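You operate a simulated robot arm through the tools that you are given. There is no shell and no other tool. Be economical: measure what you need, move in short steps, check, and stop when the job is done.

You run a simulated two-armed robot. Do the job below in one go: nothing can be reset, and whatever is moved stays where it is left.

## Task
Give the three vials on the turntable one, two and three doses of dye.
Fine: in the order they come to the drip tube; the table turns clockwise, as its arrow shows.

Only the result counts: the job must be done as asked and must still hold three seconds after the hand-in. Knocking over, shifting, dropping, spilling or breaking anything else fails it.

## Robot
Two 7-joint arms with fingered hands on one trunk, on a base that drives. Base frame: it is fixed to the floor where the robot stands at the start and does not move with it; the origin is under the middle of the robot, x ahead of it, y to its left, z up; the surface under the hand at the start is at about z = 0.85. Readings come in m, rad, newtons and seconds.
The left shoulder is at the start at [0.07, 0.142, 1.296], the right one opposite. With the tool pointing down near the work surface each hand reaches from about 0.1 to 0.76 m from the robot's upright axis, wherever it stands, measured 20 degrees to its own side. Places, roughly: black-collar vial [0.5, -1.5, 1]; dose knob [0.6, 0, 0.9]; dye drip key [0.5, -0.1, 0.9]; purple-collar vial [0.5, -1.5, 1]; step key [0.5, -0.1, 0.9]; teal-collar vial [0.5, -1.5, 1]; water drip key [0.5, 0, 0.9]. Payload 3.6 kg a hand.
The TCP of each hand is the grasp point between the finger pads, 0.025 m short of the fingertips. In the tool frame z runs along the fingers and y along their closing line. The gripper opens to 0.088 m. The gripper's body begins 0.029 m behind the TCP. The gripper is a hand of 5 fingers: y runs from the thumb to the fingers, the wrist lies at [-0.013, -0.097, -0.162] in the tool frame, and closing takes about 1.5 s.
Orientation is told as [roll, pitch, yaw] about the base's x, y, z axes, in that order, counted from this pose: with the fingers straight down and the wrist toward the robot, the tool's x, y and z point along [0, 1, 0], [1, 0, 0] and [0, 0, -1] of the base frame.

## Interface
- The arms move only by the tool play_rows. It takes "left_targets", "right_targets" or both (then of equal length, played together; a hand with none holds still); each is a list of rows, each a list of 7 numbers: the turn, a rotation vector about the base's x, y, z in rad, then the shift along the base's x, y, z in m, then the gripper command, from -1 (fully open) to 1 (shut), values between in proportion. In form: [[wx, wy, wz, dx, dy, dz, jaw], ...]. A call has 1 to 12 rows; each row is the pose to reach, as a shift and turn from the pose commanded when the call began. A row lasts 0.2 s, in which the tool goes at most 0.05 m and 0.15 rad; a call with a longer step from one row to the next is refused whole, and so is a gripper value outside its range. A pose out of reach is approached as far as the arm can. The call stops where the force on the tool passes 40 N (or 10 N more than at its start, if that is more) or the arm is blocked; 0.2 s more then pass. Each finger travels about 0.072 m/s and halts on what it meets, pressing with about 30 N; the grip force reading is that of the motor and also rises with nothing between the fingers. The clock runs only during rows and for 0.2 s after the last one: add rows that repeat a pose to give the fingers time. The reply holds the time, the measured pose of the TCP, the force on the tool along the base axes, the opening and the grip force, in the units named above and with some noise, with the torque about the TCP (base axes, N m) and any sound that the robot's microphone picked up.
- Cameras (640 x 400 px; columns grow to the right, rows downward): "scene" is now at [0.1326, -0.0112, 1.5125]; the picture's right is [-0.12, -0.99, 0.00], its down [-0.68, 0.09, -0.73] and it looks along [0.72, -0.09, -0.68] (base axes); focal length 253 px, centre (320, 200). "left" rides on the left gripper at [-0.059, -0.079, -0.105] in its tool frame; the picture's right is [-0.73, -0.32, 0.61], its down [0.62, -0.68, 0.38] and it looks along [0.29, 0.66, 0.70] (tool axes); focal length 234 px, centre (320, 200). "right" rides on the right gripper at [0.059, -0.079, -0.105] in its tool frame; the picture's right is [-0.73, 0.32, -0.61], its down [-0.62, -0.68, 0.38] and it looks along [-0.29, 0.66, 0.70] (tool axes); focal length 234 px, centre (320, 200). There is no depth. A picture from a camera that has moved, and an enlarged one, comes with that camera's place and axes in the base frame and with its lens.
- get_image(camera): a new picture of that camera. It takes no simulated time.
- lift_body(by): slides the trunk up (or, below 0, down) by that many m; the arms and the scene camera ride with it, the base frame stays. It gives what a move gives, with no picture.
- steer(legs): drives the robot by 1 to 6 legs, each [ahead, left, turn to the left] in m, m and rad, along the robot's own axes; the way and the turn of a leg run together, so that a leg with both is an arc; at most 1.5 m and 3.142 rad a leg. The arms and the cameras ride along, it lands a little off, and it stops where it bumps. It gives what a move gives.
- grasp_type(shape, hand): the hand has 5 fingers and takes this shape, open, in about a second: jaw (thumb against the fingers, like two jaws); tri (thumb and two fingers); tip (a fingertip pinch); poke (one finger out to press); point (the index stretched); flat (the hand flat); cup (the hand cupped); fist (a fist). The gripper value then closes the fingers along that shape, each until it touches; the sizes above hold for jaw. It gives what a move gives, with no picture.
- head_to(pan, tilt): turns the head with the scene camera to pan (to the left, within 1.501 rad either way) and tilt (down, from -0.506 to 1.204), counted from straight ahead of the robot. It gives what a move gives.
- zoom(camera, box): a new picture of the part [left, top, right, bottom] of that camera's present view, enlarged. It takes no simulated time.
- close_job(): hands the job in; it is judged then, once.

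Go step by step. Nothing tells you exact positions but the pictures and the camera data: compare them with the known pose of the tool, close in by small moves and look again before you grip or let go. The budget is 120 turns and 100 pictures, counting those below and the enlarged ones. Unless the task says otherwise, let go and move clear before handing in, and close with one line.

The tools are called after "Request:" by a JSON object that holds its "name" and its "arguments". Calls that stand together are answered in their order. play_rows: Moves the arms, as the interface text tells. Its arguments: {"type":"object","properties":{"left_targets":{"type":"array"},"right_targets":{"type":"array"}},"required":[]} The other tools are called the same way: lift_body (by) slides the trunk up or down; grasp_type (shape, hand) gives the hand a shape; steer (legs) drives the base; head_to (pan, tilt) turns the head that bears the scene camera; get_image (camera) takes a picture; zoom (camera, box) takes an enlarged picture of a part of a camera's view; close_job () hands the job in.

At the start:

```text
time_s: 0.0
left_ee_pos: [0.5796, 0.1077, 1.2407]
left_tool_rot: [-0.001, 0.0, 0.0]
left_force: [1.1, 0.1, 0.0]
left_ft_torque: [-0.01, 0.02, 0.0]
left_grip_width: 0.0874
left_gripper_force: 0.0
left_shape: jaw
right_ee_pos: [0.4495, -0.3462, 1.2323]
right_tool_rot: [-0.001, 0.001, -0.002]
right_force: [-0.4, -0.1, 0.4]
right_ft_torque: [0.02, -0.04, -0.01]
right_grip_width: 0.0877
right_gripper_force: 0.0
right_shape: jaw
trunk travel left (down, up): [-0.832, 0.108]
robot x, y, heading: [0.0021, -0.0017, -0.001]
head pan, tilt: [-0.126, 0.752]
```

scene: 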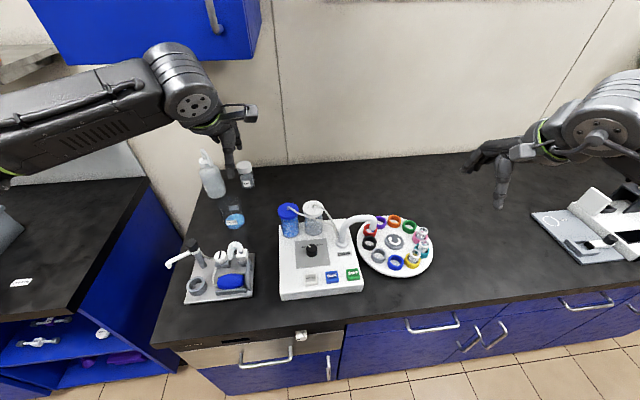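
right: 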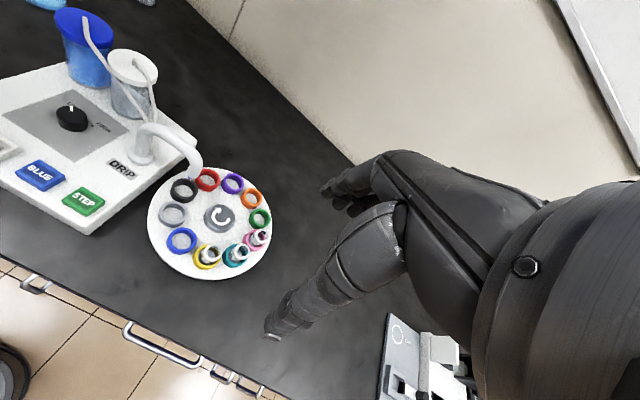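
left: 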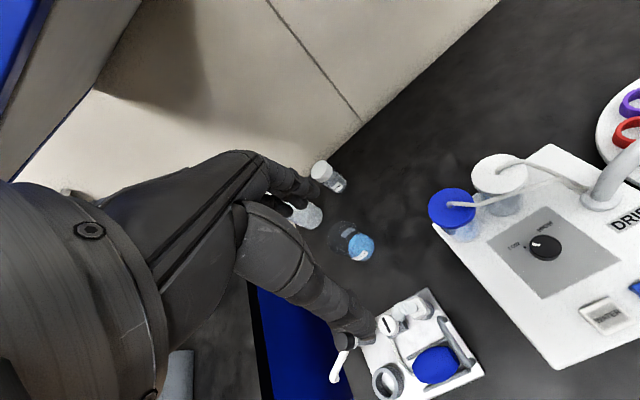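

I see a dosing station with water, blue and step keys, a dose knob and a turntable of coloured collars. Next I zoom in on the device and the turntable.

Request:
{"name": "zoom", "arguments": {"camera": "scene", "box": [350, 200, 440, 285]}}

Request:
{"name": "zoom", "arguments": {"camera": "scene", "box": [270, 195, 390, 305]}}

Request:
{"name": "zoom", "arguments": {"camera": "right", "box": [130, 120, 290, 290]}}

```text
4.71 times, centred on (395, 242) of scene
camera zoom: at [0.1326, -0.0112, 1.5125], right [-0.12, -0.99, 0.0], down [-0.68, 0.09, -0.73], along [0.72, -0.09, -0.68], focal length 1191 px, centre (-33, 0)
```

zoom: 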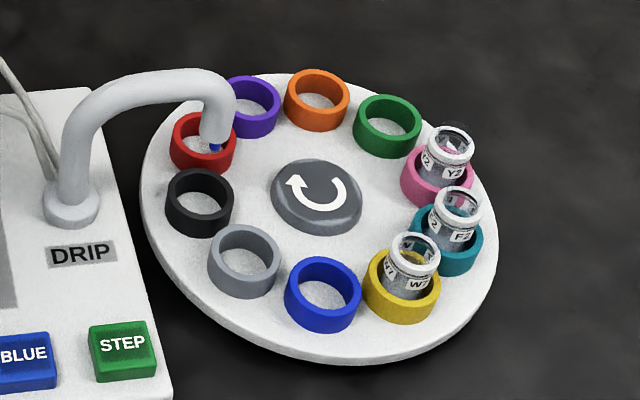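

```text
3.64 times, centred on (330, 250) of scene
camera zoom: at [0.1326, -0.0112, 1.5125], right [-0.12, -0.99, 0.0], down [-0.68, 0.09, -0.73], along [0.72, -0.09, -0.68], focal length 920 px, centre (284, 18)
```

zoom: 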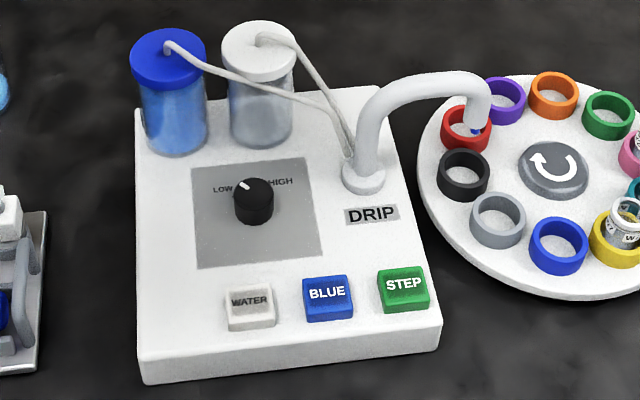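

```text
2.35 times, centred on (210, 205) of right
camera zoom: at [0.3689, -0.2885, 1.3365], right [0.32, -0.73, 0.61], down [-0.68, -0.62, -0.38], along [0.66, -0.29, -0.7], focal length 551 px, centre (579, 188)
```

zoom: 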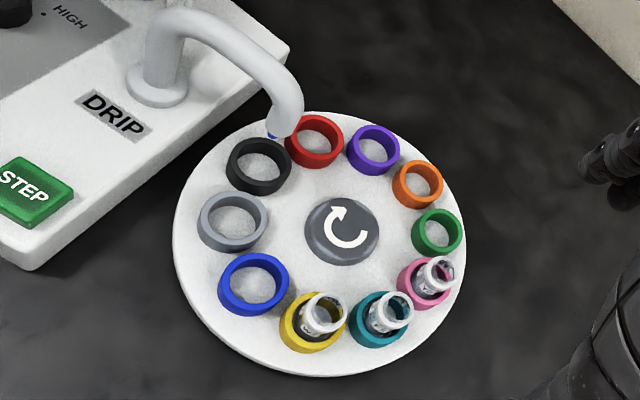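

The vials sit in the yellow, teal and pink collars. The clockwise table brings yellow to the tube first, then teal, then pink, so they get 1, 2 and 3 doses. I'll shape the right hand for poking and move it high above the keys.

Request:
{"name": "grasp_type", "arguments": {"hand": "right", "shape": "poke"}}

Request:
{"name": "play_rows", "arguments": {"right_targets": [[0, 0, 0, 0.005, 0.05, 0, -1], [0, 0, 0, 0.01, 0.1, 0, -1], [0, 0, 0, 0.02, 0.15, 0, -1], [0, 0, 0, 0.03, 0.2, 0, -1], [0, 0, 0, 0.03, 0.2, -0.05, -1], [0, 0, 0, 0.03, 0.2, -0.1, -1], [0, 0, 0, 0.03, 0.2, -0.14, -1], [0, 0, 0, 0.03, 0.2, -0.14, -1]]}}

Request:
{"name": "get_image", "arguments": {"camera": "scene"}}

Request:
{"name": "get_image", "arguments": {"camera": "right"}}

```text
time_s: 0.9
left_ee_pos: [0.5782, 0.1075, 1.2411]
left_tool_rot: [0.0, 0.0, 0.001]
left_force: [0.2, -0.3, -0.5]
left_ft_torque: [-0.02, -0.01, -0.05]
left_grip_width: 0.0874
left_gripper_force: 0.1
left_shape: jaw
right_ee_pos: [0.4492, -0.3472, 1.232]
right_tool_rot: [-0.001, 0.001, 0.0]
right_force: [0.0, -0.2, -0.1]
right_ft_torque: [0.0, -0.01, 0.02]
right_grip_width: 0.0001
right_gripper_force: 0.0
right_shape: poke
trunk travel left (down, up): [-0.832, 0.108]
robot x, y, heading: [-0.0028, -0.0005, -0.004]
head pan, tilt: [-0.126, 0.752]
```

```text
refused: row 1 steps farther than a row can; nothing moved
```

```text
93 pictures are left
camera scene: at [0.1325, -0.0113, 1.5125], right [-0.12, -0.99, 0.0], down [-0.68, 0.09, -0.73], along [0.72, -0.09, -0.68], focal length 253 px, centre (320, 200)
```

scene: 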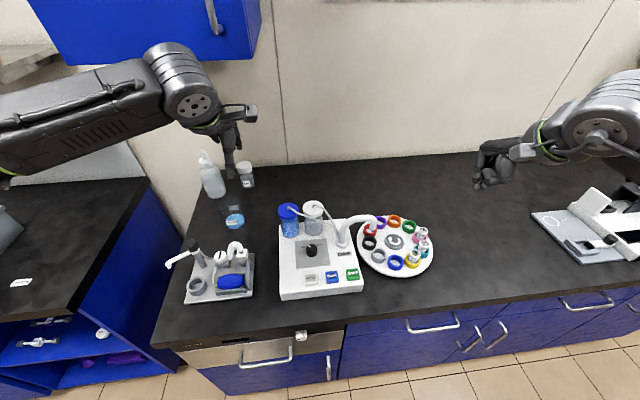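

```text
92 pictures are left
camera right: at [0.3689, -0.2886, 1.3365], right [0.32, -0.73, 0.61], down [-0.68, -0.62, -0.38], along [0.66, -0.29, -0.7], focal length 234 px, centre (320, 200)
```

right: 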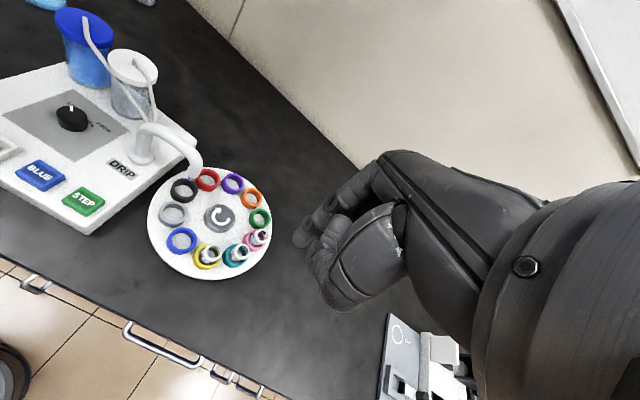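

The finger shape isn't clear from here. I'll move over the keys in smaller steps and look at the hand there.

Request:
{"name": "play_rows", "arguments": {"right_targets": [[0, 0, 0, 0.005, 0.045, 0, -1], [0, 0, 0, 0.01, 0.09, 0, -1], [0, 0, 0, 0.02, 0.135, 0, -1], [0, 0, 0, 0.03, 0.17, 0, -1], [0, 0, 0, 0.03, 0.2, -0.03, -1], [0, 0, 0, 0.03, 0.2, -0.07, -1], [0, 0, 0, 0.03, 0.2, -0.11, -1], [0, 0, 0, 0.03, 0.2, -0.14, -1], [0, 0, 0, 0.03, 0.2, -0.14, -1]]}}

Request:
{"name": "get_image", "arguments": {"camera": "scene"}}

Request:
{"name": "get_image", "arguments": {"camera": "right"}}

Request:
{"name": "get_image", "arguments": {"camera": "left"}}

```text
time_s: 2.9
left_ee_pos: [0.5781, 0.1084, 1.2406]
left_tool_rot: [0.0, 0.0, -0.001]
left_force: [0.6, 0.5, -0.3]
left_ft_torque: [0.03, -0.01, 0.0]
left_grip_width: 0.0877
left_gripper_force: 0.0
left_shape: jaw
right_ee_pos: [0.4797, -0.1472, 1.0908]
right_tool_rot: [-0.002, 0.0, -0.001]
right_force: [-0.3, -0.2, -0.3]
right_ft_torque: [0.03, -0.01, 0.03]
right_grip_width: 0.0
right_gripper_force: 0.0
right_shape: poke
trunk travel left (down, up): [-0.832, 0.108]
robot x, y, heading: [0.0001, 0.001, -0.002]
head pan, tilt: [-0.126, 0.752]
```

```text
91 pictures are left
camera scene: at [0.1323, -0.0115, 1.5126], right [-0.12, -0.99, 0.0], down [-0.68, 0.09, -0.73], along [0.72, -0.09, -0.68], focal length 253 px, centre (320, 200)
```

scene: 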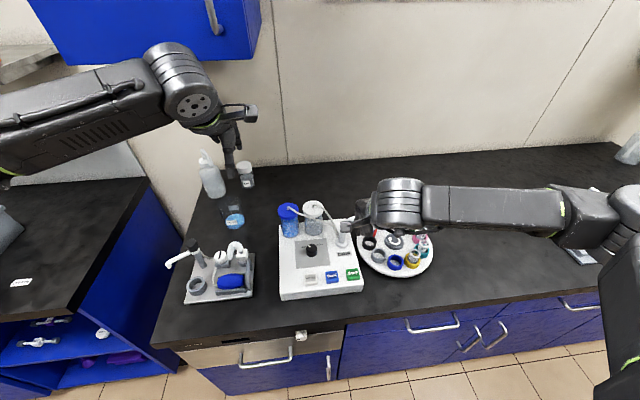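

```text
90 pictures are left
camera right: at [0.3989, -0.09, 1.1964], right [0.32, -0.73, 0.61], down [-0.68, -0.62, -0.38], along [0.66, -0.29, -0.7], focal length 234 px, centre (320, 200)
```

right: 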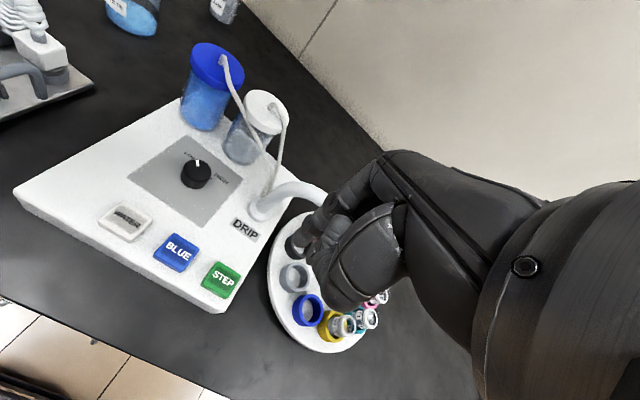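

```text
89 pictures are left
camera left: at [0.4998, 0.0488, 1.3458], right [-0.32, -0.73, -0.61], down [-0.68, 0.62, -0.38], along [0.66, 0.29, -0.7], focal length 234 px, centre (320, 200)
```

left: 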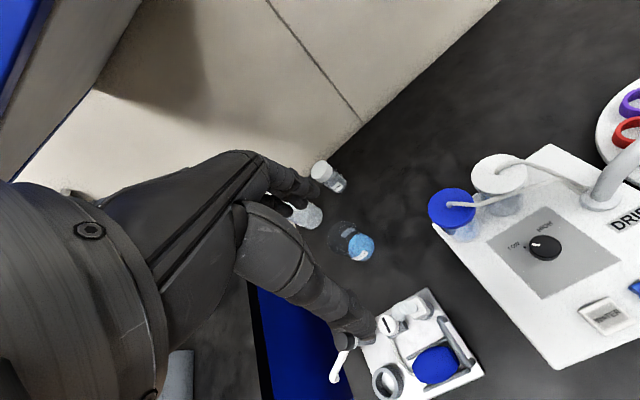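

The right arm blocks the view of the turntable. I'll move it back to watch from its start pose and press keys with the left hand instead.

Request:
{"name": "play_rows", "arguments": {"right_targets": [[0, 0, 0, 0, 0, 0.045, -1], [0, 0, 0, 0, 0, 0.09, -1], [0, 0, 0, 0, 0, 0.14, -1], [0, 0, 0, -0.01, -0.045, 0.14, -1], [0, 0, 0, -0.02, -0.09, 0.14, -1], [0, 0, 0, -0.025, -0.135, 0.14, -1], [0, 0, 0, -0.03, -0.18, 0.14, -1], [0, 0, 0, -0.03, -0.2, 0.14, -1]]}}

Request:
{"name": "grasp_type", "arguments": {"hand": "left", "shape": "poke"}}

Request:
{"name": "play_rows", "arguments": {"left_targets": [[0, 0, 0, -0.025, -0.04, 0, -1], [0, 0, 0, -0.05, -0.08, 0, -1], [0, 0, 0, -0.075, -0.12, 0, -1], [0, 0, 0, -0.1, -0.16, 0, -1], [0, 0, 0, -0.1, -0.2, 0, -1], [0, 0, 0, -0.1, -0.25, 0, -1], [0, 0, 0, -0.1, -0.25, -0.05, -1], [0, 0, 0, -0.1, -0.25, -0.1, -1], [0, 0, 0, -0.1, -0.25, -0.15, -1], [0, 0, 0, -0.1, -0.25, -0.15, -1]]}}

Request:
{"name": "get_image", "arguments": {"camera": "scene"}}

Request:
{"name": "get_image", "arguments": {"camera": "right"}}

Request:
{"name": "get_image", "arguments": {"camera": "left"}}

```text
time_s: 4.7
left_ee_pos: [0.58, 0.1072, 1.2411]
left_tool_rot: [0.001, 0.001, -0.001]
left_force: [0.3, -0.5, -0.1]
left_ft_torque: [0.04, -0.03, 0.01]
left_grip_width: 0.0875
left_gripper_force: 0.1
left_shape: jaw
right_ee_pos: [0.4476, -0.3489, 1.2314]
right_tool_rot: [0.001, 0.0, 0.001]
right_force: [0.5, 0.0, 0.2]
right_ft_torque: [-0.01, 0.01, -0.03]
right_grip_width: 0.0
right_gripper_force: 0.0
right_shape: poke
trunk travel left (down, up): [-0.832, 0.108]
robot x, y, heading: [-0.0012, -0.0031, -0.002]
head pan, tilt: [-0.126, 0.752]
```

```text
time_s: 5.6
left_ee_pos: [0.5774, 0.1081, 1.2408]
left_tool_rot: [0.0, 0.001, 0.0]
left_force: [0.0, 0.1, 0.0]
left_ft_torque: [0.0, -0.03, 0.0]
left_grip_width: 0.0
left_gripper_force: 0.0
left_shape: poke
right_ee_pos: [0.4501, -0.3485, 1.2301]
right_tool_rot: [-0.001, -0.001, 0.0]
right_force: [1.1, -0.1, 0.8]
right_ft_torque: [-0.01, -0.01, -0.02]
right_grip_width: 0.0
right_gripper_force: 0.1
right_shape: poke
trunk travel left (down, up): [-0.832, 0.108]
robot x, y, heading: [0.0016, -0.0037, 0.007]
head pan, tilt: [-0.126, 0.752]
```

```text
time_s: 7.8
left_ee_pos: [0.4811, -0.1404, 1.0887]
left_tool_rot: [0.001, 0.002, 0.0]
left_force: [1.0, 0.1, 0.5]
left_ft_torque: [0.0, 0.0, -0.01]
left_grip_width: 0.0
left_gripper_force: 0.0
left_shape: poke
right_ee_pos: [0.4487, -0.3481, 1.2319]
right_tool_rot: [0.0, -0.001, 0.0]
right_force: [0.5, -0.6, 0.1]
right_ft_torque: [-0.01, -0.01, -0.02]
right_grip_width: 0.0001
right_gripper_force: 0.0
right_shape: poke
trunk travel left (down, up): [-0.832, 0.108]
robot x, y, heading: [0.0005, -0.0003, -0.003]
head pan, tilt: [-0.126, 0.752]
```

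```text
88 pictures are left
camera scene: at [0.1321, -0.0111, 1.5126], right [-0.12, -0.99, 0.0], down [-0.68, 0.09, -0.73], along [0.72, -0.09, -0.68], focal length 253 px, centre (320, 200)
```

scene: 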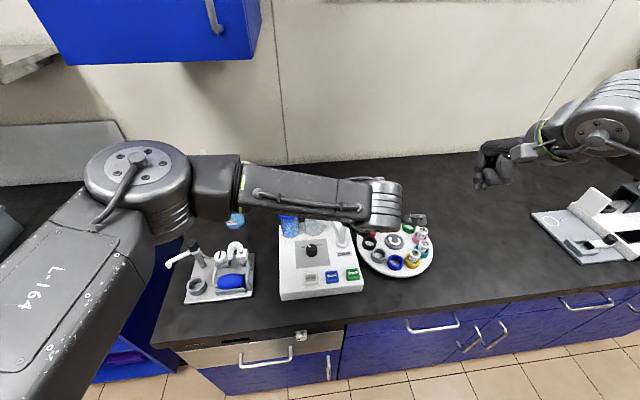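

```text
87 pictures are left
camera right: at [0.3684, -0.2899, 1.3367], right [0.32, -0.73, 0.61], down [-0.68, -0.62, -0.38], along [0.66, -0.29, -0.7], focal length 234 px, centre (320, 200)
```

right: 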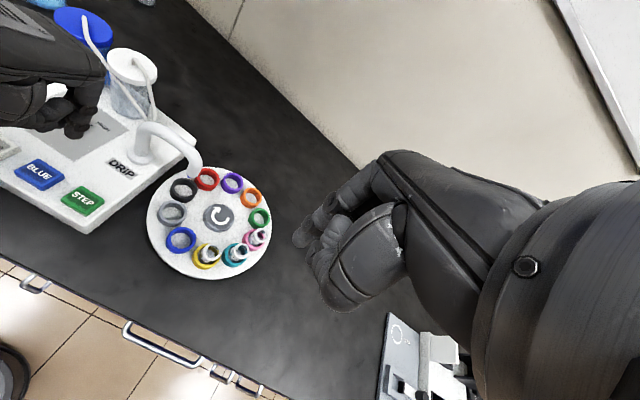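

```text
86 pictures are left
camera left: at [0.4012, -0.1988, 1.1947], right [-0.32, -0.73, -0.61], down [-0.68, 0.62, -0.38], along [0.66, 0.29, -0.7], focal length 234 px, centre (320, 200)
```

left: 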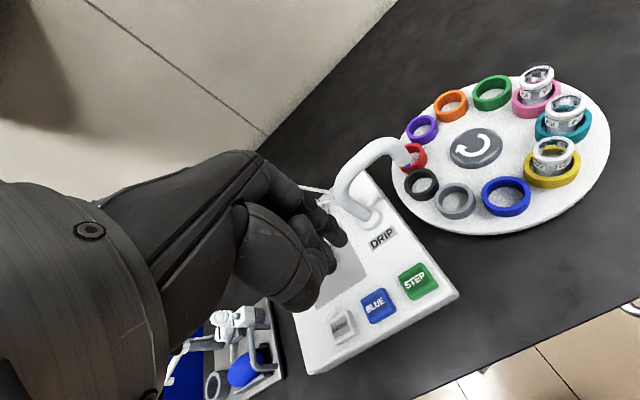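

The left camera views the turntable well. I'll zoom on the poking finger to find its tip.

Request:
{"name": "zoom", "arguments": {"camera": "left", "box": [220, 150, 460, 320]}}

Request:
{"name": "zoom", "arguments": {"camera": "right", "box": [0, 30, 160, 220]}}

Request:
{"name": "zoom", "arguments": {"camera": "scene", "box": [280, 160, 450, 300]}}

```text
2.35 times, centred on (340, 235) of left
camera zoom: at [0.4012, -0.1988, 1.1947], right [-0.32, -0.73, -0.61], down [-0.68, 0.62, -0.38], along [0.66, 0.29, -0.7], focal length 551 px, centre (273, 118)
```

zoom: 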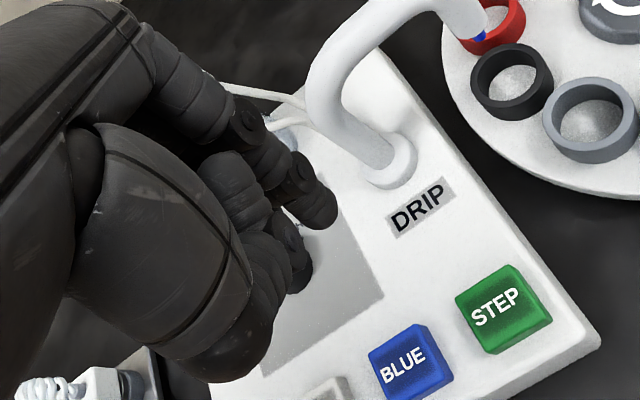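

```text
2.11 times, centred on (80, 125) of right
camera zoom: at [0.3684, -0.2899, 1.3367], right [0.32, -0.73, 0.61], down [-0.68, -0.62, -0.38], along [0.66, -0.29, -0.7], focal length 493 px, centre (825, 358)
```

zoom: 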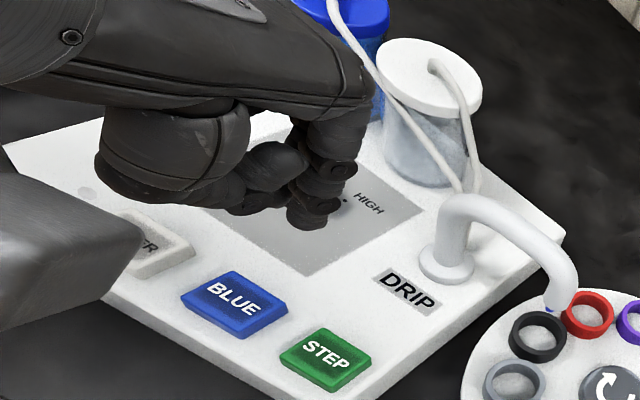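

```text
2.86 times, centred on (365, 230) of scene
camera zoom: at [0.1321, -0.0111, 1.5126], right [-0.12, -0.99, 0.0], down [-0.68, 0.09, -0.73], along [0.72, -0.09, -0.68], focal length 723 px, centre (191, 114)
```

zoom: 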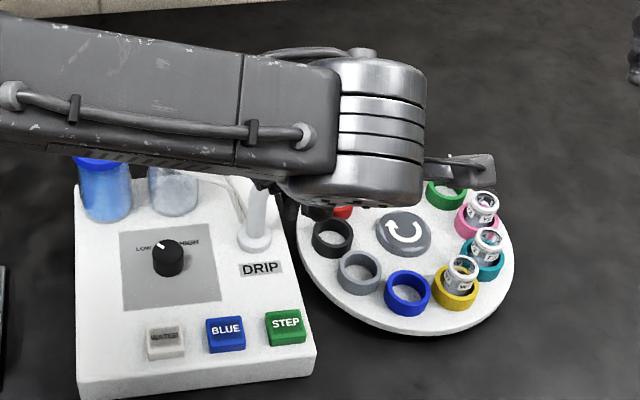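

The fingertip is at about [0.489, -0.141, 1.052], which is 0.036 m below the TCP. I'll see whether closing the hand tucks the other fingers further.

Request:
{"name": "play_rows", "arguments": {"left_targets": [[0, 0, 0, -0.006, 0, -0.03, 1], [0, 0, 0, -0.012, 0, -0.06, 1], [0, 0, 0, -0.012, 0, -0.06, 1], [0, 0, 0, -0.012, 0, -0.06, 1], [0, 0, 0, -0.012, 0, -0.06, 1], [0, 0, 0, -0.012, 0, -0.06, 1]]}}

Request:
{"name": "zoom", "arguments": {"camera": "left", "box": [220, 150, 460, 320]}}

Request:
{"name": "zoom", "arguments": {"camera": "right", "box": [0, 30, 160, 220]}}

```text
time_s: 9.2
left_ee_pos: [0.4674, -0.1422, 1.0288]
left_tool_rot: [-0.001, 0.0, 0.0]
left_force: [0.5, 0.5, -0.4]
left_ft_torque: [0.03, -0.01, 0.03]
left_grip_width: 0.0
left_gripper_force: 0.1
left_shape: poke
right_ee_pos: [0.4488, -0.3489, 1.2328]
right_tool_rot: [0.001, 0.0, -0.001]
right_force: [0.5, 0.2, 0.4]
right_ft_torque: [0.03, -0.04, 0.01]
right_grip_width: 0.0
right_gripper_force: 0.1
right_shape: poke
trunk travel left (down, up): [-0.832, 0.108]
robot x, y, heading: [0.001, -0.0015, -0.004]
head pan, tilt: [-0.126, 0.752]
```

```text
2.35 times, centred on (340, 235) of left
camera zoom: at [0.3891, -0.2, 1.1343], right [-0.32, -0.73, -0.61], down [-0.68, 0.62, -0.38], along [0.66, 0.29, -0.7], focal length 551 px, centre (273, 118)
```

zoom: 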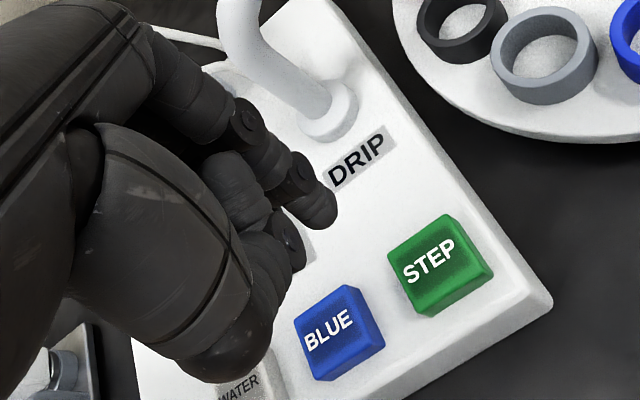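

```text
2.11 times, centred on (80, 125) of right
camera zoom: at [0.3686, -0.2901, 1.3365], right [0.32, -0.73, 0.61], down [-0.68, -0.62, -0.38], along [0.66, -0.29, -0.7], focal length 493 px, centre (825, 358)
```

zoom: 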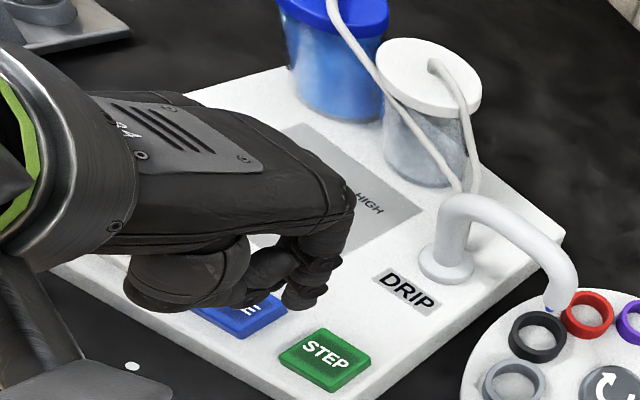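

Closing changes nothing, and the tip is now over STEP at z ≈ 0.99. I'll descend slowly to press it once.

Request:
{"name": "play_rows", "arguments": {"left_targets": [[0, 0, 0, 0.003, -0.001, -0.03, 1], [0, 0, 0, 0.003, -0.001, -0.055, 1], [0, 0, 0, 0.003, -0.001, -0.065, 1], [0, 0, 0, 0.003, -0.001, -0.072, 1]]}}

Request:
{"name": "zoom", "arguments": {"camera": "right", "box": [0, 80, 160, 270]}}

Request:
{"name": "get_image", "arguments": {"camera": "left"}}

```text
time_s: 10.2
left_ee_pos: [0.471, -0.1438, 0.9582]
left_tool_rot: [0.0, 0.0, 0.0]
left_force: [-0.3, -0.9, -0.6]
left_ft_torque: [-0.03, 0.0, 0.01]
left_grip_width: 0.0
left_gripper_force: 0.1
left_shape: poke
right_ee_pos: [0.4501, -0.3478, 1.2312]
right_tool_rot: [0.001, 0.001, -0.001]
right_force: [-0.6, -0.2, -0.2]
right_ft_torque: [0.01, 0.02, 0.03]
right_grip_width: 0.0001
right_gripper_force: 0.1
right_shape: poke
trunk travel left (down, up): [-0.832, 0.108]
robot x, y, heading: [0.0015, -0.0008, -0.0]
head pan, tilt: [-0.126, 0.752]
```

```text
2.11 times, centred on (80, 175) of right
camera zoom: at [0.3689, -0.2902, 1.3364], right [0.32, -0.73, 0.61], down [-0.68, -0.62, -0.38], along [0.66, -0.29, -0.7], focal length 493 px, centre (825, 253)
```

zoom: 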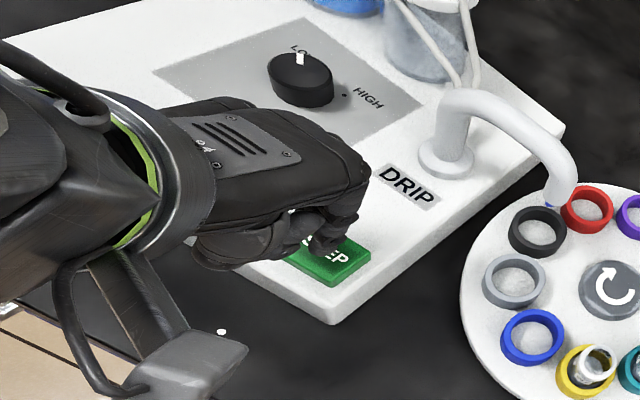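

```text
79 pictures are left
camera left: at [0.3923, -0.2018, 1.0634], right [-0.32, -0.73, -0.61], down [-0.68, 0.62, -0.38], along [0.66, 0.29, -0.7], focal length 234 px, centre (320, 200)
```

left: 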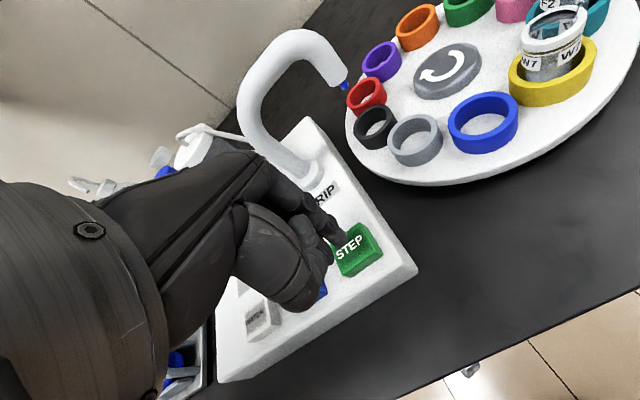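

The tip is about 2 cm above STEP. I'll keep lowering in small steps.

Request:
{"name": "play_rows", "arguments": {"left_targets": [[0, 0, 0, 0.002, -0.005, -0.008, 1], [0, 0, 0, 0.002, -0.005, -0.013, 1], [0, 0, 0, 0.002, -0.005, -0.018, 1]]}}

Request:
{"name": "zoom", "arguments": {"camera": "left", "box": [250, 170, 430, 300]}}

```text
time_s: 11.0
left_ee_pos: [0.4728, -0.1484, 0.941]
left_tool_rot: [0.001, 0.002, 0.001]
left_force: [0.3, -0.1, -0.8]
left_ft_torque: [-0.02, 0.0, 0.0]
left_grip_width: 0.0
left_gripper_force: 0.0
left_shape: poke
right_ee_pos: [0.4497, -0.3479, 1.2325]
right_tool_rot: [-0.001, 0.001, -0.002]
right_force: [-0.4, 0.3, -0.6]
right_ft_torque: [-0.02, -0.04, 0.01]
right_grip_width: 0.0
right_gripper_force: 0.1
right_shape: poke
trunk travel left (down, up): [-0.832, 0.108]
robot x, y, heading: [0.0001, -0.0015, 0.005]
head pan, tilt: [-0.126, 0.752]
```

```text
3.08 times, centred on (340, 235) of left
camera zoom: at [0.3944, -0.207, 1.0465], right [-0.32, -0.73, -0.61], down [-0.68, 0.62, -0.38], along [0.66, 0.29, -0.7], focal length 720 px, centre (258, 92)
```

zoom: 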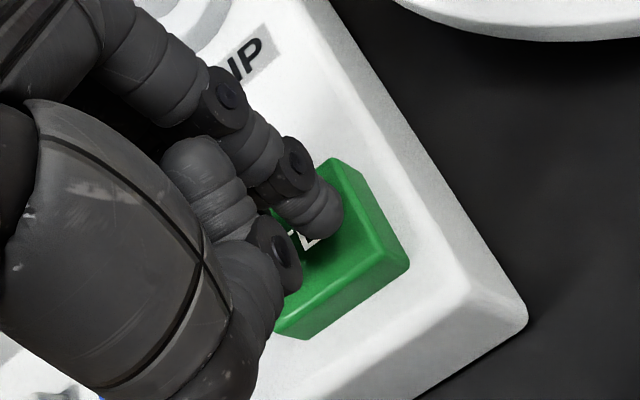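

Request:
{"name": "play_rows", "arguments": {"left_targets": [[0, 0, 0, 0, 0, -0.004, 1], [0, 0, 0, 0, 0, -0.008, 1]]}}

Request:
{"name": "zoom", "arguments": {"camera": "right", "box": [60, 130, 290, 290]}}

```text
time_s: 11.6
left_ee_pos: [0.4727, -0.1468, 0.9331]
left_tool_rot: [-0.001, -0.001, 0.0]
left_force: [-0.4, -0.2, 0.5]
left_ft_torque: [-0.02, -0.03, 0.0]
left_grip_width: 0.0001
left_gripper_force: 0.0
left_shape: poke
right_ee_pos: [0.4492, -0.3479, 1.231]
right_tool_rot: [0.0, -0.001, -0.001]
right_force: [0.5, 0.0, 1.2]
right_ft_torque: [0.0, -0.01, 0.0]
right_grip_width: 0.0001
right_gripper_force: 0.0
right_shape: poke
trunk travel left (down, up): [-0.832, 0.108]
robot x, y, heading: [0.001, 0.0, 0.002]
head pan, tilt: [-0.126, 0.752]
```

```text
2.50 times, centred on (175, 210) of right
camera zoom: at [0.3687, -0.2901, 1.3365], right [0.32, -0.73, 0.61], down [-0.68, -0.62, -0.38], along [0.66, -0.29, -0.7], focal length 585 px, centre (682, 175)
```

zoom: 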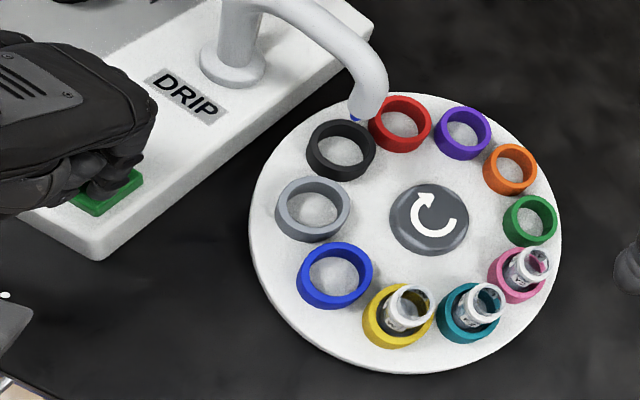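

Request:
{"name": "play_rows", "arguments": {"left_targets": [[0, 0, 0, 0, 0, -0.003, 1], [0, 0, 0, 0, 0, -0.006, 1]]}}

Request:
{"name": "zoom", "arguments": {"camera": "right", "box": [60, 130, 290, 290]}}

```text
time_s: 12.2
left_ee_pos: [0.4724, -0.1479, 0.9275]
left_tool_rot: [-0.002, -0.002, 0.0]
left_force: [4.6, -1.0, 12.7]
left_ft_torque: [0.12, -0.05, -0.09]
left_grip_width: 0.0001
left_gripper_force: 0.1
left_shape: poke
right_ee_pos: [0.448, -0.3484, 1.2331]
right_tool_rot: [0.001, -0.002, 0.001]
right_force: [0.0, 0.3, -0.3]
right_ft_torque: [-0.05, 0.0, 0.01]
right_grip_width: 0.0001
right_gripper_force: 0.0
right_shape: poke
trunk travel left (down, up): [-0.832, 0.108]
robot x, y, heading: [-0.0006, 0.0025, -0.003]
head pan, tilt: [-0.126, 0.752]
heard: click
```

```text
2.50 times, centred on (175, 210) of right
camera zoom: at [0.3677, -0.2896, 1.3372], right [0.32, -0.73, 0.61], down [-0.68, -0.62, -0.38], along [0.66, -0.29, -0.7], focal length 585 px, centre (682, 175)
```

zoom: 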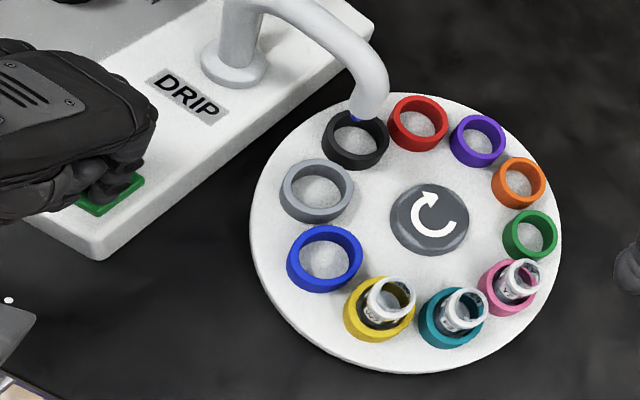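

A click was heard and the table is turning clockwise. I'll lift off and wait to see the full step.

Request:
{"name": "play_rows", "arguments": {"left_targets": [[0, 0, 0, 0, 0, 0.015, 1], [0, 0, 0, 0, 0, 0.015, 1], [0, 0, 0, 0, 0, 0.015, 1], [0, 0, 0, 0, 0, 0.015, 1], [0, 0, 0, 0, 0, 0.015, 1]]}}

Request:
{"name": "zoom", "arguments": {"camera": "right", "box": [60, 130, 290, 290]}}

Request:
{"name": "get_image", "arguments": {"camera": "left"}}

```text
time_s: 13.4
left_ee_pos: [0.472, -0.1475, 0.941]
left_tool_rot: [-0.001, 0.0, 0.0]
left_force: [-0.3, 0.5, 0.7]
left_ft_torque: [-0.01, -0.03, 0.01]
left_grip_width: 0.0
left_gripper_force: 0.1
left_shape: poke
right_ee_pos: [0.449, -0.3478, 1.2318]
right_tool_rot: [0.002, 0.002, 0.001]
right_force: [-0.5, -0.5, 0.0]
right_ft_torque: [-0.02, 0.03, -0.01]
right_grip_width: 0.0
right_gripper_force: 0.1
right_shape: poke
trunk travel left (down, up): [-0.832, 0.108]
robot x, y, heading: [-0.0001, -0.0004, -0.004]
head pan, tilt: [-0.126, 0.752]
```

```text
2.50 times, centred on (175, 210) of right
camera zoom: at [0.3686, -0.2901, 1.3365], right [0.32, -0.73, 0.61], down [-0.68, -0.62, -0.38], along [0.66, -0.29, -0.7], focal length 585 px, centre (682, 175)
```

zoom: 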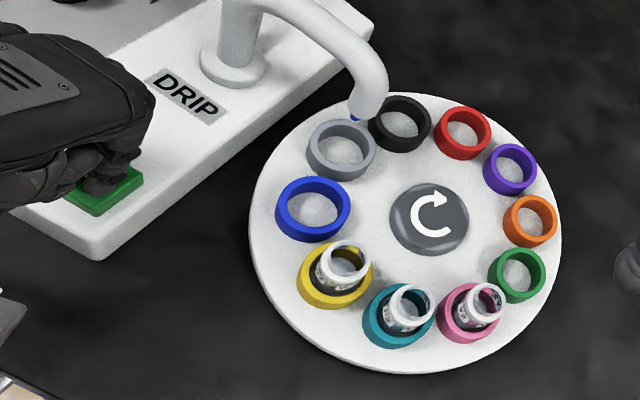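

```text
74 pictures are left
camera left: at [0.3928, -0.2066, 1.0461], right [-0.32, -0.73, -0.61], down [-0.68, 0.62, -0.38], along [0.66, 0.29, -0.7], focal length 234 px, centre (320, 200)
```

left: 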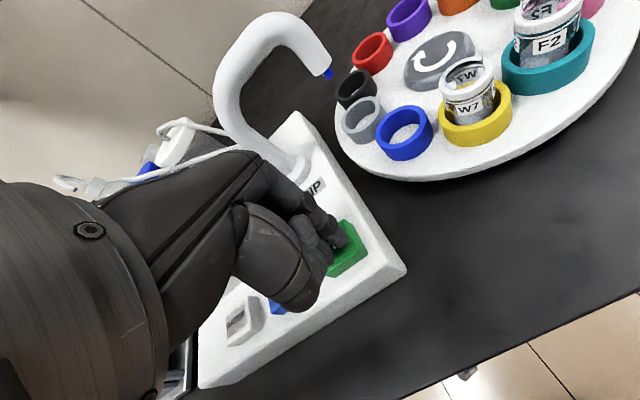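

One press moves the table one place. By triangulation the outlet at (0.588, -0.220) is over the grey collar now, so yellow needs two more steps.

Request:
{"name": "play_rows", "arguments": {"left_targets": [[0, 0, 0, 0, 0, -0.009, 1], [0, 0, 0, 0, 0, -0.015, 1], [0, 0, 0, 0, 0, -0.015, 1], [0, 0, 0, 0, 0, 0.002, 1], [0, 0, 0, 0, 0, 0.002, 1], [0, 0, 0, 0, 0, 0.002, 1], [0, 0, 0, 0, 0, 0.002, 1], [0, 0, 0, 0, 0, 0.002, 1]]}}

Request:
{"name": "zoom", "arguments": {"camera": "right", "box": [60, 130, 290, 290]}}

```text
time_s: 15.2
left_ee_pos: [0.471, -0.1478, 0.9447]
left_tool_rot: [-0.001, 0.001, 0.002]
left_force: [0.0, -0.3, -0.2]
left_ft_torque: [-0.01, 0.02, 0.0]
left_grip_width: 0.0
left_gripper_force: 0.1
left_shape: poke
right_ee_pos: [0.4489, -0.3473, 1.2307]
right_tool_rot: [-0.001, -0.001, -0.001]
right_force: [0.4, -0.1, 0.3]
right_ft_torque: [-0.02, 0.0, 0.01]
right_grip_width: 0.0002
right_gripper_force: 0.0
right_shape: poke
trunk travel left (down, up): [-0.832, 0.108]
robot x, y, heading: [-0.001, 0.0025, 0.006]
head pan, tilt: [-0.126, 0.752]
heard: click
```

```text
2.50 times, centred on (175, 210) of right
camera zoom: at [0.3686, -0.2901, 1.3365], right [0.32, -0.73, 0.61], down [-0.68, -0.62, -0.38], along [0.66, -0.29, -0.7], focal length 585 px, centre (682, 175)
```

zoom: 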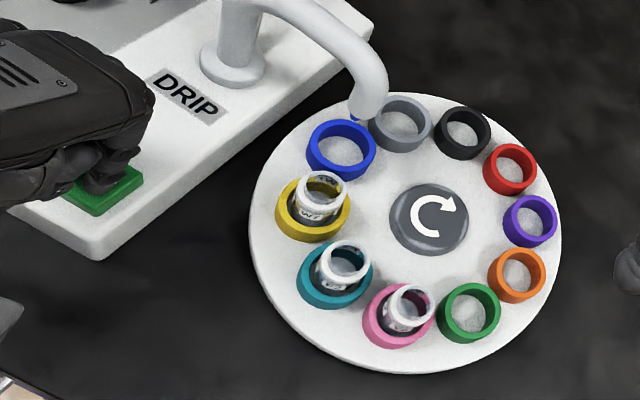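

Blue is under the tube now. One more step brings yellow there.

Request:
{"name": "play_rows", "arguments": {"left_targets": [[0, 0, 0, 0, 0, -0.01, 1], [0, 0, 0, 0, 0, -0.017, 1], [0, 0, 0, 0, 0, -0.017, 1], [0, 0, 0, 0, 0, 0.01, 1], [0, 0, 0, 0, 0, 0.03, 1], [0, 0, 0, 0, 0.03, 0.04, 1], [0, 0, 0, 0, 0.06, 0.04, 1], [0, 0, 0, 0, 0.06, 0.04, 1]]}}

Request:
{"name": "zoom", "arguments": {"camera": "right", "box": [60, 130, 290, 290]}}

Request:
{"name": "get_image", "arguments": {"camera": "left"}}

Request:
{"name": "get_image", "arguments": {"camera": "scene"}}

```text
time_s: 17.0
left_ee_pos: [0.4717, -0.0903, 0.9831]
left_tool_rot: [0.001, 0.0, 0.0]
left_force: [-0.1, -0.4, 0.5]
left_ft_torque: [0.06, 0.01, 0.0]
left_grip_width: 0.0
left_gripper_force: 0.1
left_shape: poke
right_ee_pos: [0.449, -0.3494, 1.2314]
right_tool_rot: [0.002, 0.001, 0.0]
right_force: [0.4, 0.6, 0.8]
right_ft_torque: [0.03, 0.02, -0.01]
right_grip_width: 0.0
right_gripper_force: 0.1
right_shape: poke
trunk travel left (down, up): [-0.832, 0.108]
robot x, y, heading: [0.0035, 0.0018, -0.001]
head pan, tilt: [-0.126, 0.752]
heard: click
```

```text
2.50 times, centred on (175, 210) of right
camera zoom: at [0.3684, -0.2913, 1.3363], right [0.32, -0.73, 0.61], down [-0.68, -0.62, -0.38], along [0.66, -0.29, -0.7], focal length 585 px, centre (682, 175)
```

zoom: 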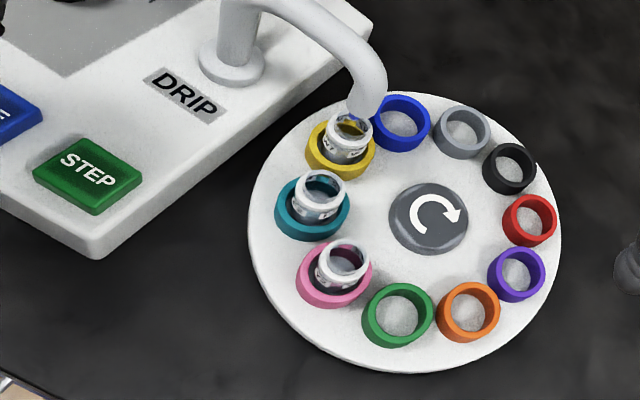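

```text
71 pictures are left
camera left: at [0.3924, -0.148, 1.0874], right [-0.32, -0.73, -0.61], down [-0.68, 0.62, -0.38], along [0.66, 0.29, -0.7], focal length 234 px, centre (320, 200)
```

left: 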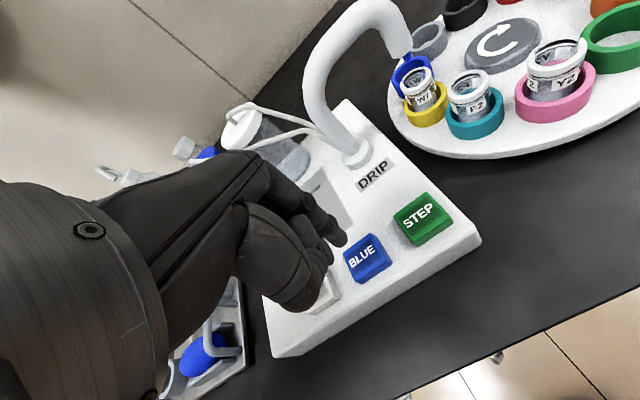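

```text
70 pictures are left
camera scene: at [0.1322, -0.0127, 1.5126], right [-0.13, -0.99, 0.0], down [-0.68, 0.09, -0.73], along [0.72, -0.09, -0.68], focal length 253 px, centre (320, 200)
```

scene: 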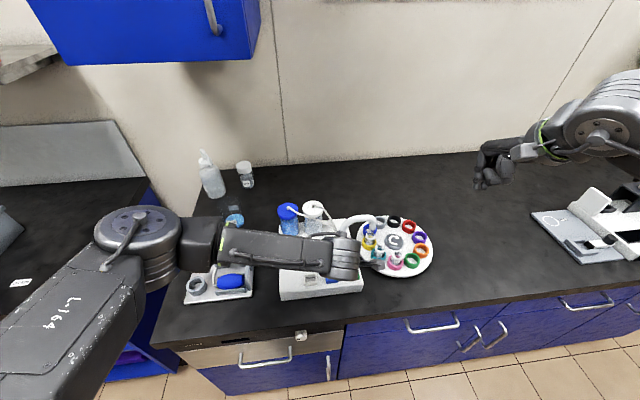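

Request:
{"name": "zoom", "arguments": {"camera": "left", "box": [350, 10, 510, 150]}}

Request:
{"name": "zoom", "arguments": {"camera": "left", "box": [270, 180, 430, 300]}}

Request:
{"name": "zoom", "arguments": {"camera": "right", "box": [150, 140, 230, 210]}}

```text
2.86 times, centred on (430, 80) of left
camera zoom: at [0.3924, -0.148, 1.0874], right [-0.32, -0.73, -0.61], down [-0.68, 0.62, -0.38], along [0.66, 0.29, -0.7], focal length 669 px, centre (6, 543)
```

zoom: 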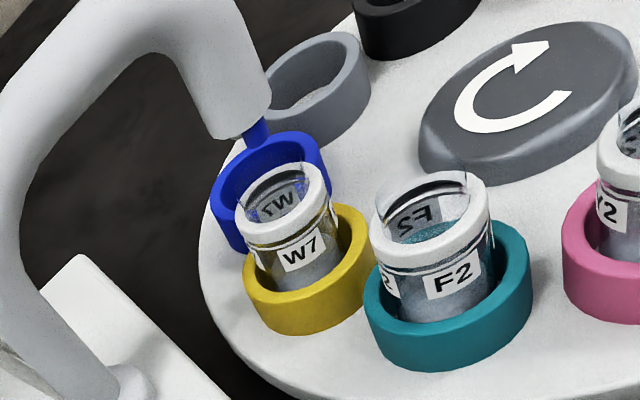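

```text
3.33 times, centred on (350, 240) of left
camera zoom: at [0.3924, -0.148, 1.0874], right [-0.32, -0.73, -0.61], down [-0.68, 0.62, -0.38], along [0.66, 0.29, -0.7], focal length 781 px, centre (220, 67)
```

zoom: 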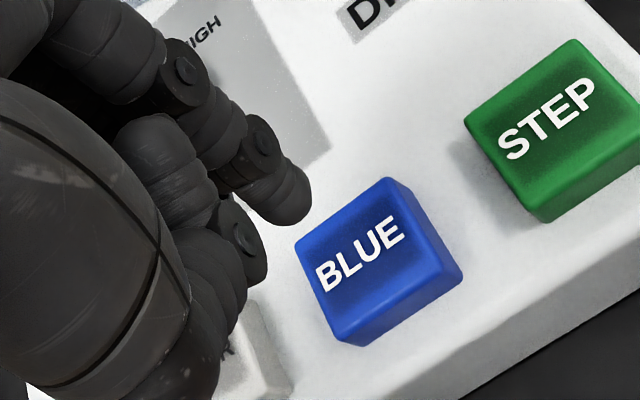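

```text
5.71 times, centred on (190, 175) of right
camera zoom: at [0.3684, -0.2913, 1.3363], right [0.32, -0.73, 0.61], down [-0.68, -0.62, -0.38], along [0.66, -0.29, -0.7], focal length 1338 px, centre (1063, 343)
```

zoom: 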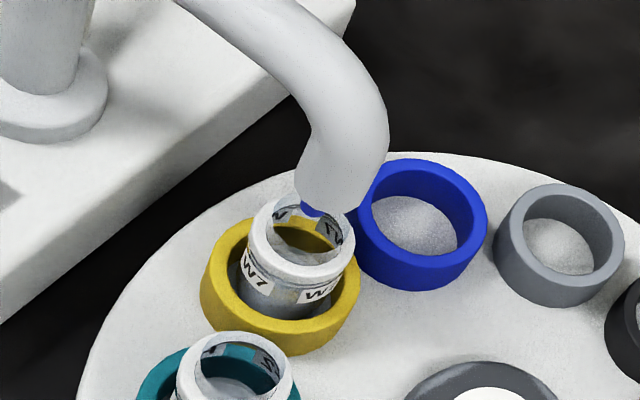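

The yellow vial's rim triangulates directly under the outlet and the fingertip is over BLUE. I'll press BLUE once, briefly.

Request:
{"name": "play_rows", "arguments": {"left_targets": [[0, 0, 0, -0.001, 0.001, -0.025, 1], [0, 0, 0, -0.001, 0.001, -0.046, 1], [0, 0, 0, -0.001, 0.001, -0.052, 1], [0, 0, 0, -0.001, 0.001, -0.058, 1], [0, 0, 0, -0.001, 0.001, -0.04, 1], [0, 0, 0, -0.001, 0.001, -0.04, 1], [0, 0, 0, -0.001, 0.001, -0.04, 1]]}}

Request:
{"name": "zoom", "arguments": {"camera": "right", "box": [150, 140, 230, 210]}}

Request:
{"name": "get_image", "arguments": {"camera": "left"}}

```text
time_s: 18.6
left_ee_pos: [0.4709, -0.0874, 0.9445]
left_tool_rot: [0.001, 0.001, -0.001]
left_force: [-0.9, 0.1, -0.2]
left_ft_torque: [-0.02, -0.03, -0.01]
left_grip_width: 0.0
left_gripper_force: 0.1
left_shape: poke
right_ee_pos: [0.4487, -0.3477, 1.2305]
right_tool_rot: [-0.001, 0.0, 0.0]
right_force: [-0.1, -1.0, 0.3]
right_ft_torque: [0.01, 0.01, -0.03]
right_grip_width: 0.0002
right_gripper_force: 0.1
right_shape: poke
trunk travel left (down, up): [-0.832, 0.108]
robot x, y, heading: [-0.0021, 0.0028, -0.002]
head pan, tilt: [-0.126, 0.752]
heard: click
```

```text
5.71 times, centred on (190, 175) of right
camera zoom: at [0.3686, -0.29, 1.3365], right [0.32, -0.73, 0.61], down [-0.68, -0.62, -0.38], along [0.66, -0.29, -0.7], focal length 1338 px, centre (1063, 343)
```

zoom: 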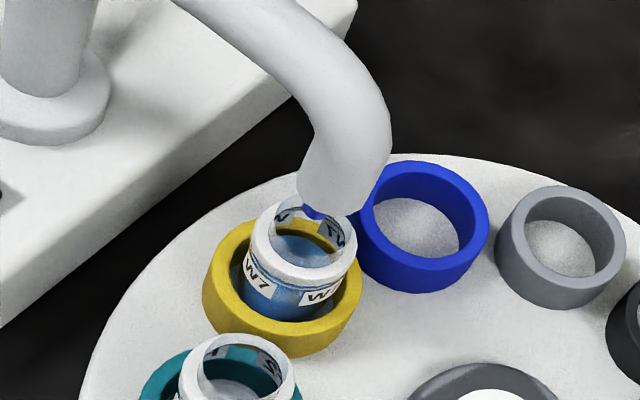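

```text
65 pictures are left
camera left: at [0.392, -0.1456, 1.0488], right [-0.32, -0.73, -0.61], down [-0.68, 0.62, -0.38], along [0.66, 0.29, -0.7], focal length 234 px, centre (320, 200)
```

left: 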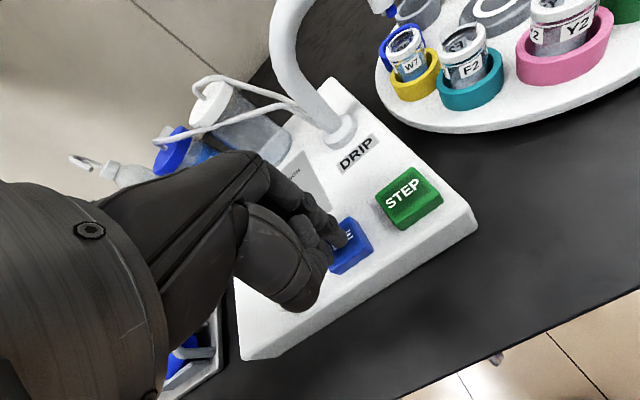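

One click was heard and the yellow vial's liquid turned light blue. Next I'll step once to bring the teal vial under the tube.

Request:
{"name": "play_rows", "arguments": {"left_targets": [[0, 0, 0, 0, 0, 0.03, 1], [0, 0, 0, 0, -0.03, 0.03, 1], [0, 0, 0, 0, -0.059, 0.02, 1], [0, 0, 0, 0, -0.059, -0.008, 1], [0, 0, 0, 0, -0.059, -0.013, 1], [0, 0, 0, 0, -0.059, -0.019, 1], [0, 0, 0, 0, -0.059, 0.01, 1], [0, 0, 0, 0, -0.059, 0.03, 1], [0, 0, 0, 0, -0.03, 0.03, 1], [0, 0, 0, 0, 0, 0.03, 1], [0, 0, 0, 0, 0, 0.03, 1]]}}

Request:
{"name": "zoom", "arguments": {"camera": "right", "box": [110, 140, 230, 240]}}

Request:
{"name": "get_image", "arguments": {"camera": "left"}}

```text
time_s: 21.0
left_ee_pos: [0.4694, -0.0867, 0.9754]
left_tool_rot: [-0.001, 0.0, 0.001]
left_force: [0.2, 0.7, -0.3]
left_ft_torque: [0.02, -0.03, 0.04]
left_grip_width: 0.0
left_gripper_force: 0.0
left_shape: poke
right_ee_pos: [0.4475, -0.3482, 1.2301]
right_tool_rot: [0.001, 0.0, -0.001]
right_force: [0.1, 0.7, 0.4]
right_ft_torque: [-0.02, -0.01, -0.01]
right_grip_width: 0.0
right_gripper_force: 0.1
right_shape: poke
trunk travel left (down, up): [-0.832, 0.108]
robot x, y, heading: [0.0012, 0.0001, -0.001]
head pan, tilt: [-0.126, 0.752]
heard: click
```

```text
4.00 times, centred on (170, 190) of right
camera zoom: at [0.3685, -0.2913, 1.3363], right [0.32, -0.73, 0.61], down [-0.68, -0.62, -0.38], along [0.66, -0.29, -0.7], focal length 937 px, centre (920, 240)
```

zoom: 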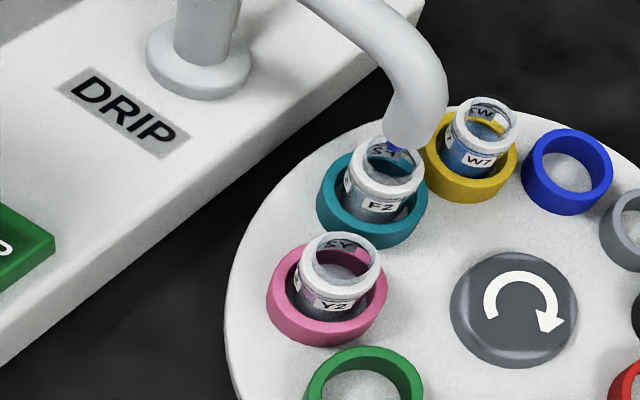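

```text
63 pictures are left
camera left: at [0.3903, -0.1465, 1.0798], right [-0.32, -0.73, -0.61], down [-0.68, 0.62, -0.38], along [0.66, 0.29, -0.7], focal length 234 px, centre (320, 200)
```

left: 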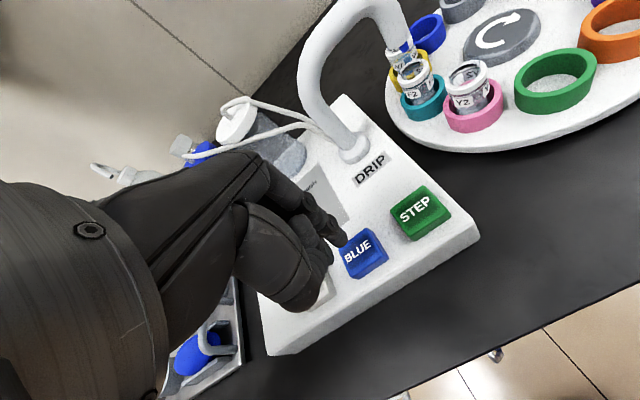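

Teal is under the tube. I'll press BLUE once here, wait and check, then press a second time.

Request:
{"name": "play_rows", "arguments": {"left_targets": [[0, 0, 0, 0, 0, -0.025, 1], [0, 0, 0, 0, 0, -0.037, 1], [0, 0, 0, 0, 0, -0.043, 1], [0, 0, 0, 0, 0, -0.049, 1], [0, 0, 0, 0, 0, -0.03, 1], [0, 0, 0, 0, 0, -0.03, 1], [0, 0, 0, 0, 0, -0.03, 1], [0, 0, 0, 0, 0, -0.03, 1]]}}

Request:
{"name": "zoom", "arguments": {"camera": "right", "box": [110, 140, 230, 240]}}

```text
time_s: 22.8
left_ee_pos: [0.4716, -0.0879, 0.9436]
left_tool_rot: [0.001, -0.001, -0.001]
left_force: [-0.6, -0.9, 0.8]
left_ft_torque: [0.0, 0.02, -0.02]
left_grip_width: 0.0003
left_gripper_force: 0.1
left_shape: poke
right_ee_pos: [0.4509, -0.3478, 1.2315]
right_tool_rot: [0.0, 0.001, 0.0]
right_force: [0.7, 0.0, 0.2]
right_ft_torque: [-0.01, -0.02, 0.02]
right_grip_width: 0.0
right_gripper_force: 0.0
right_shape: poke
trunk travel left (down, up): [-0.832, 0.108]
robot x, y, heading: [-0.003, -0.0012, -0.002]
head pan, tilt: [-0.126, 0.752]
heard: click
```

```text
4.00 times, centred on (170, 190) of right
camera zoom: at [0.369, -0.2903, 1.3363], right [0.32, -0.73, 0.61], down [-0.68, -0.62, -0.38], along [0.66, -0.29, -0.7], focal length 937 px, centre (920, 240)
```

zoom: 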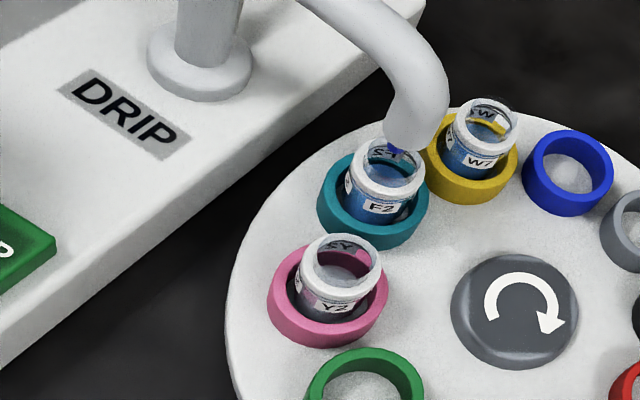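

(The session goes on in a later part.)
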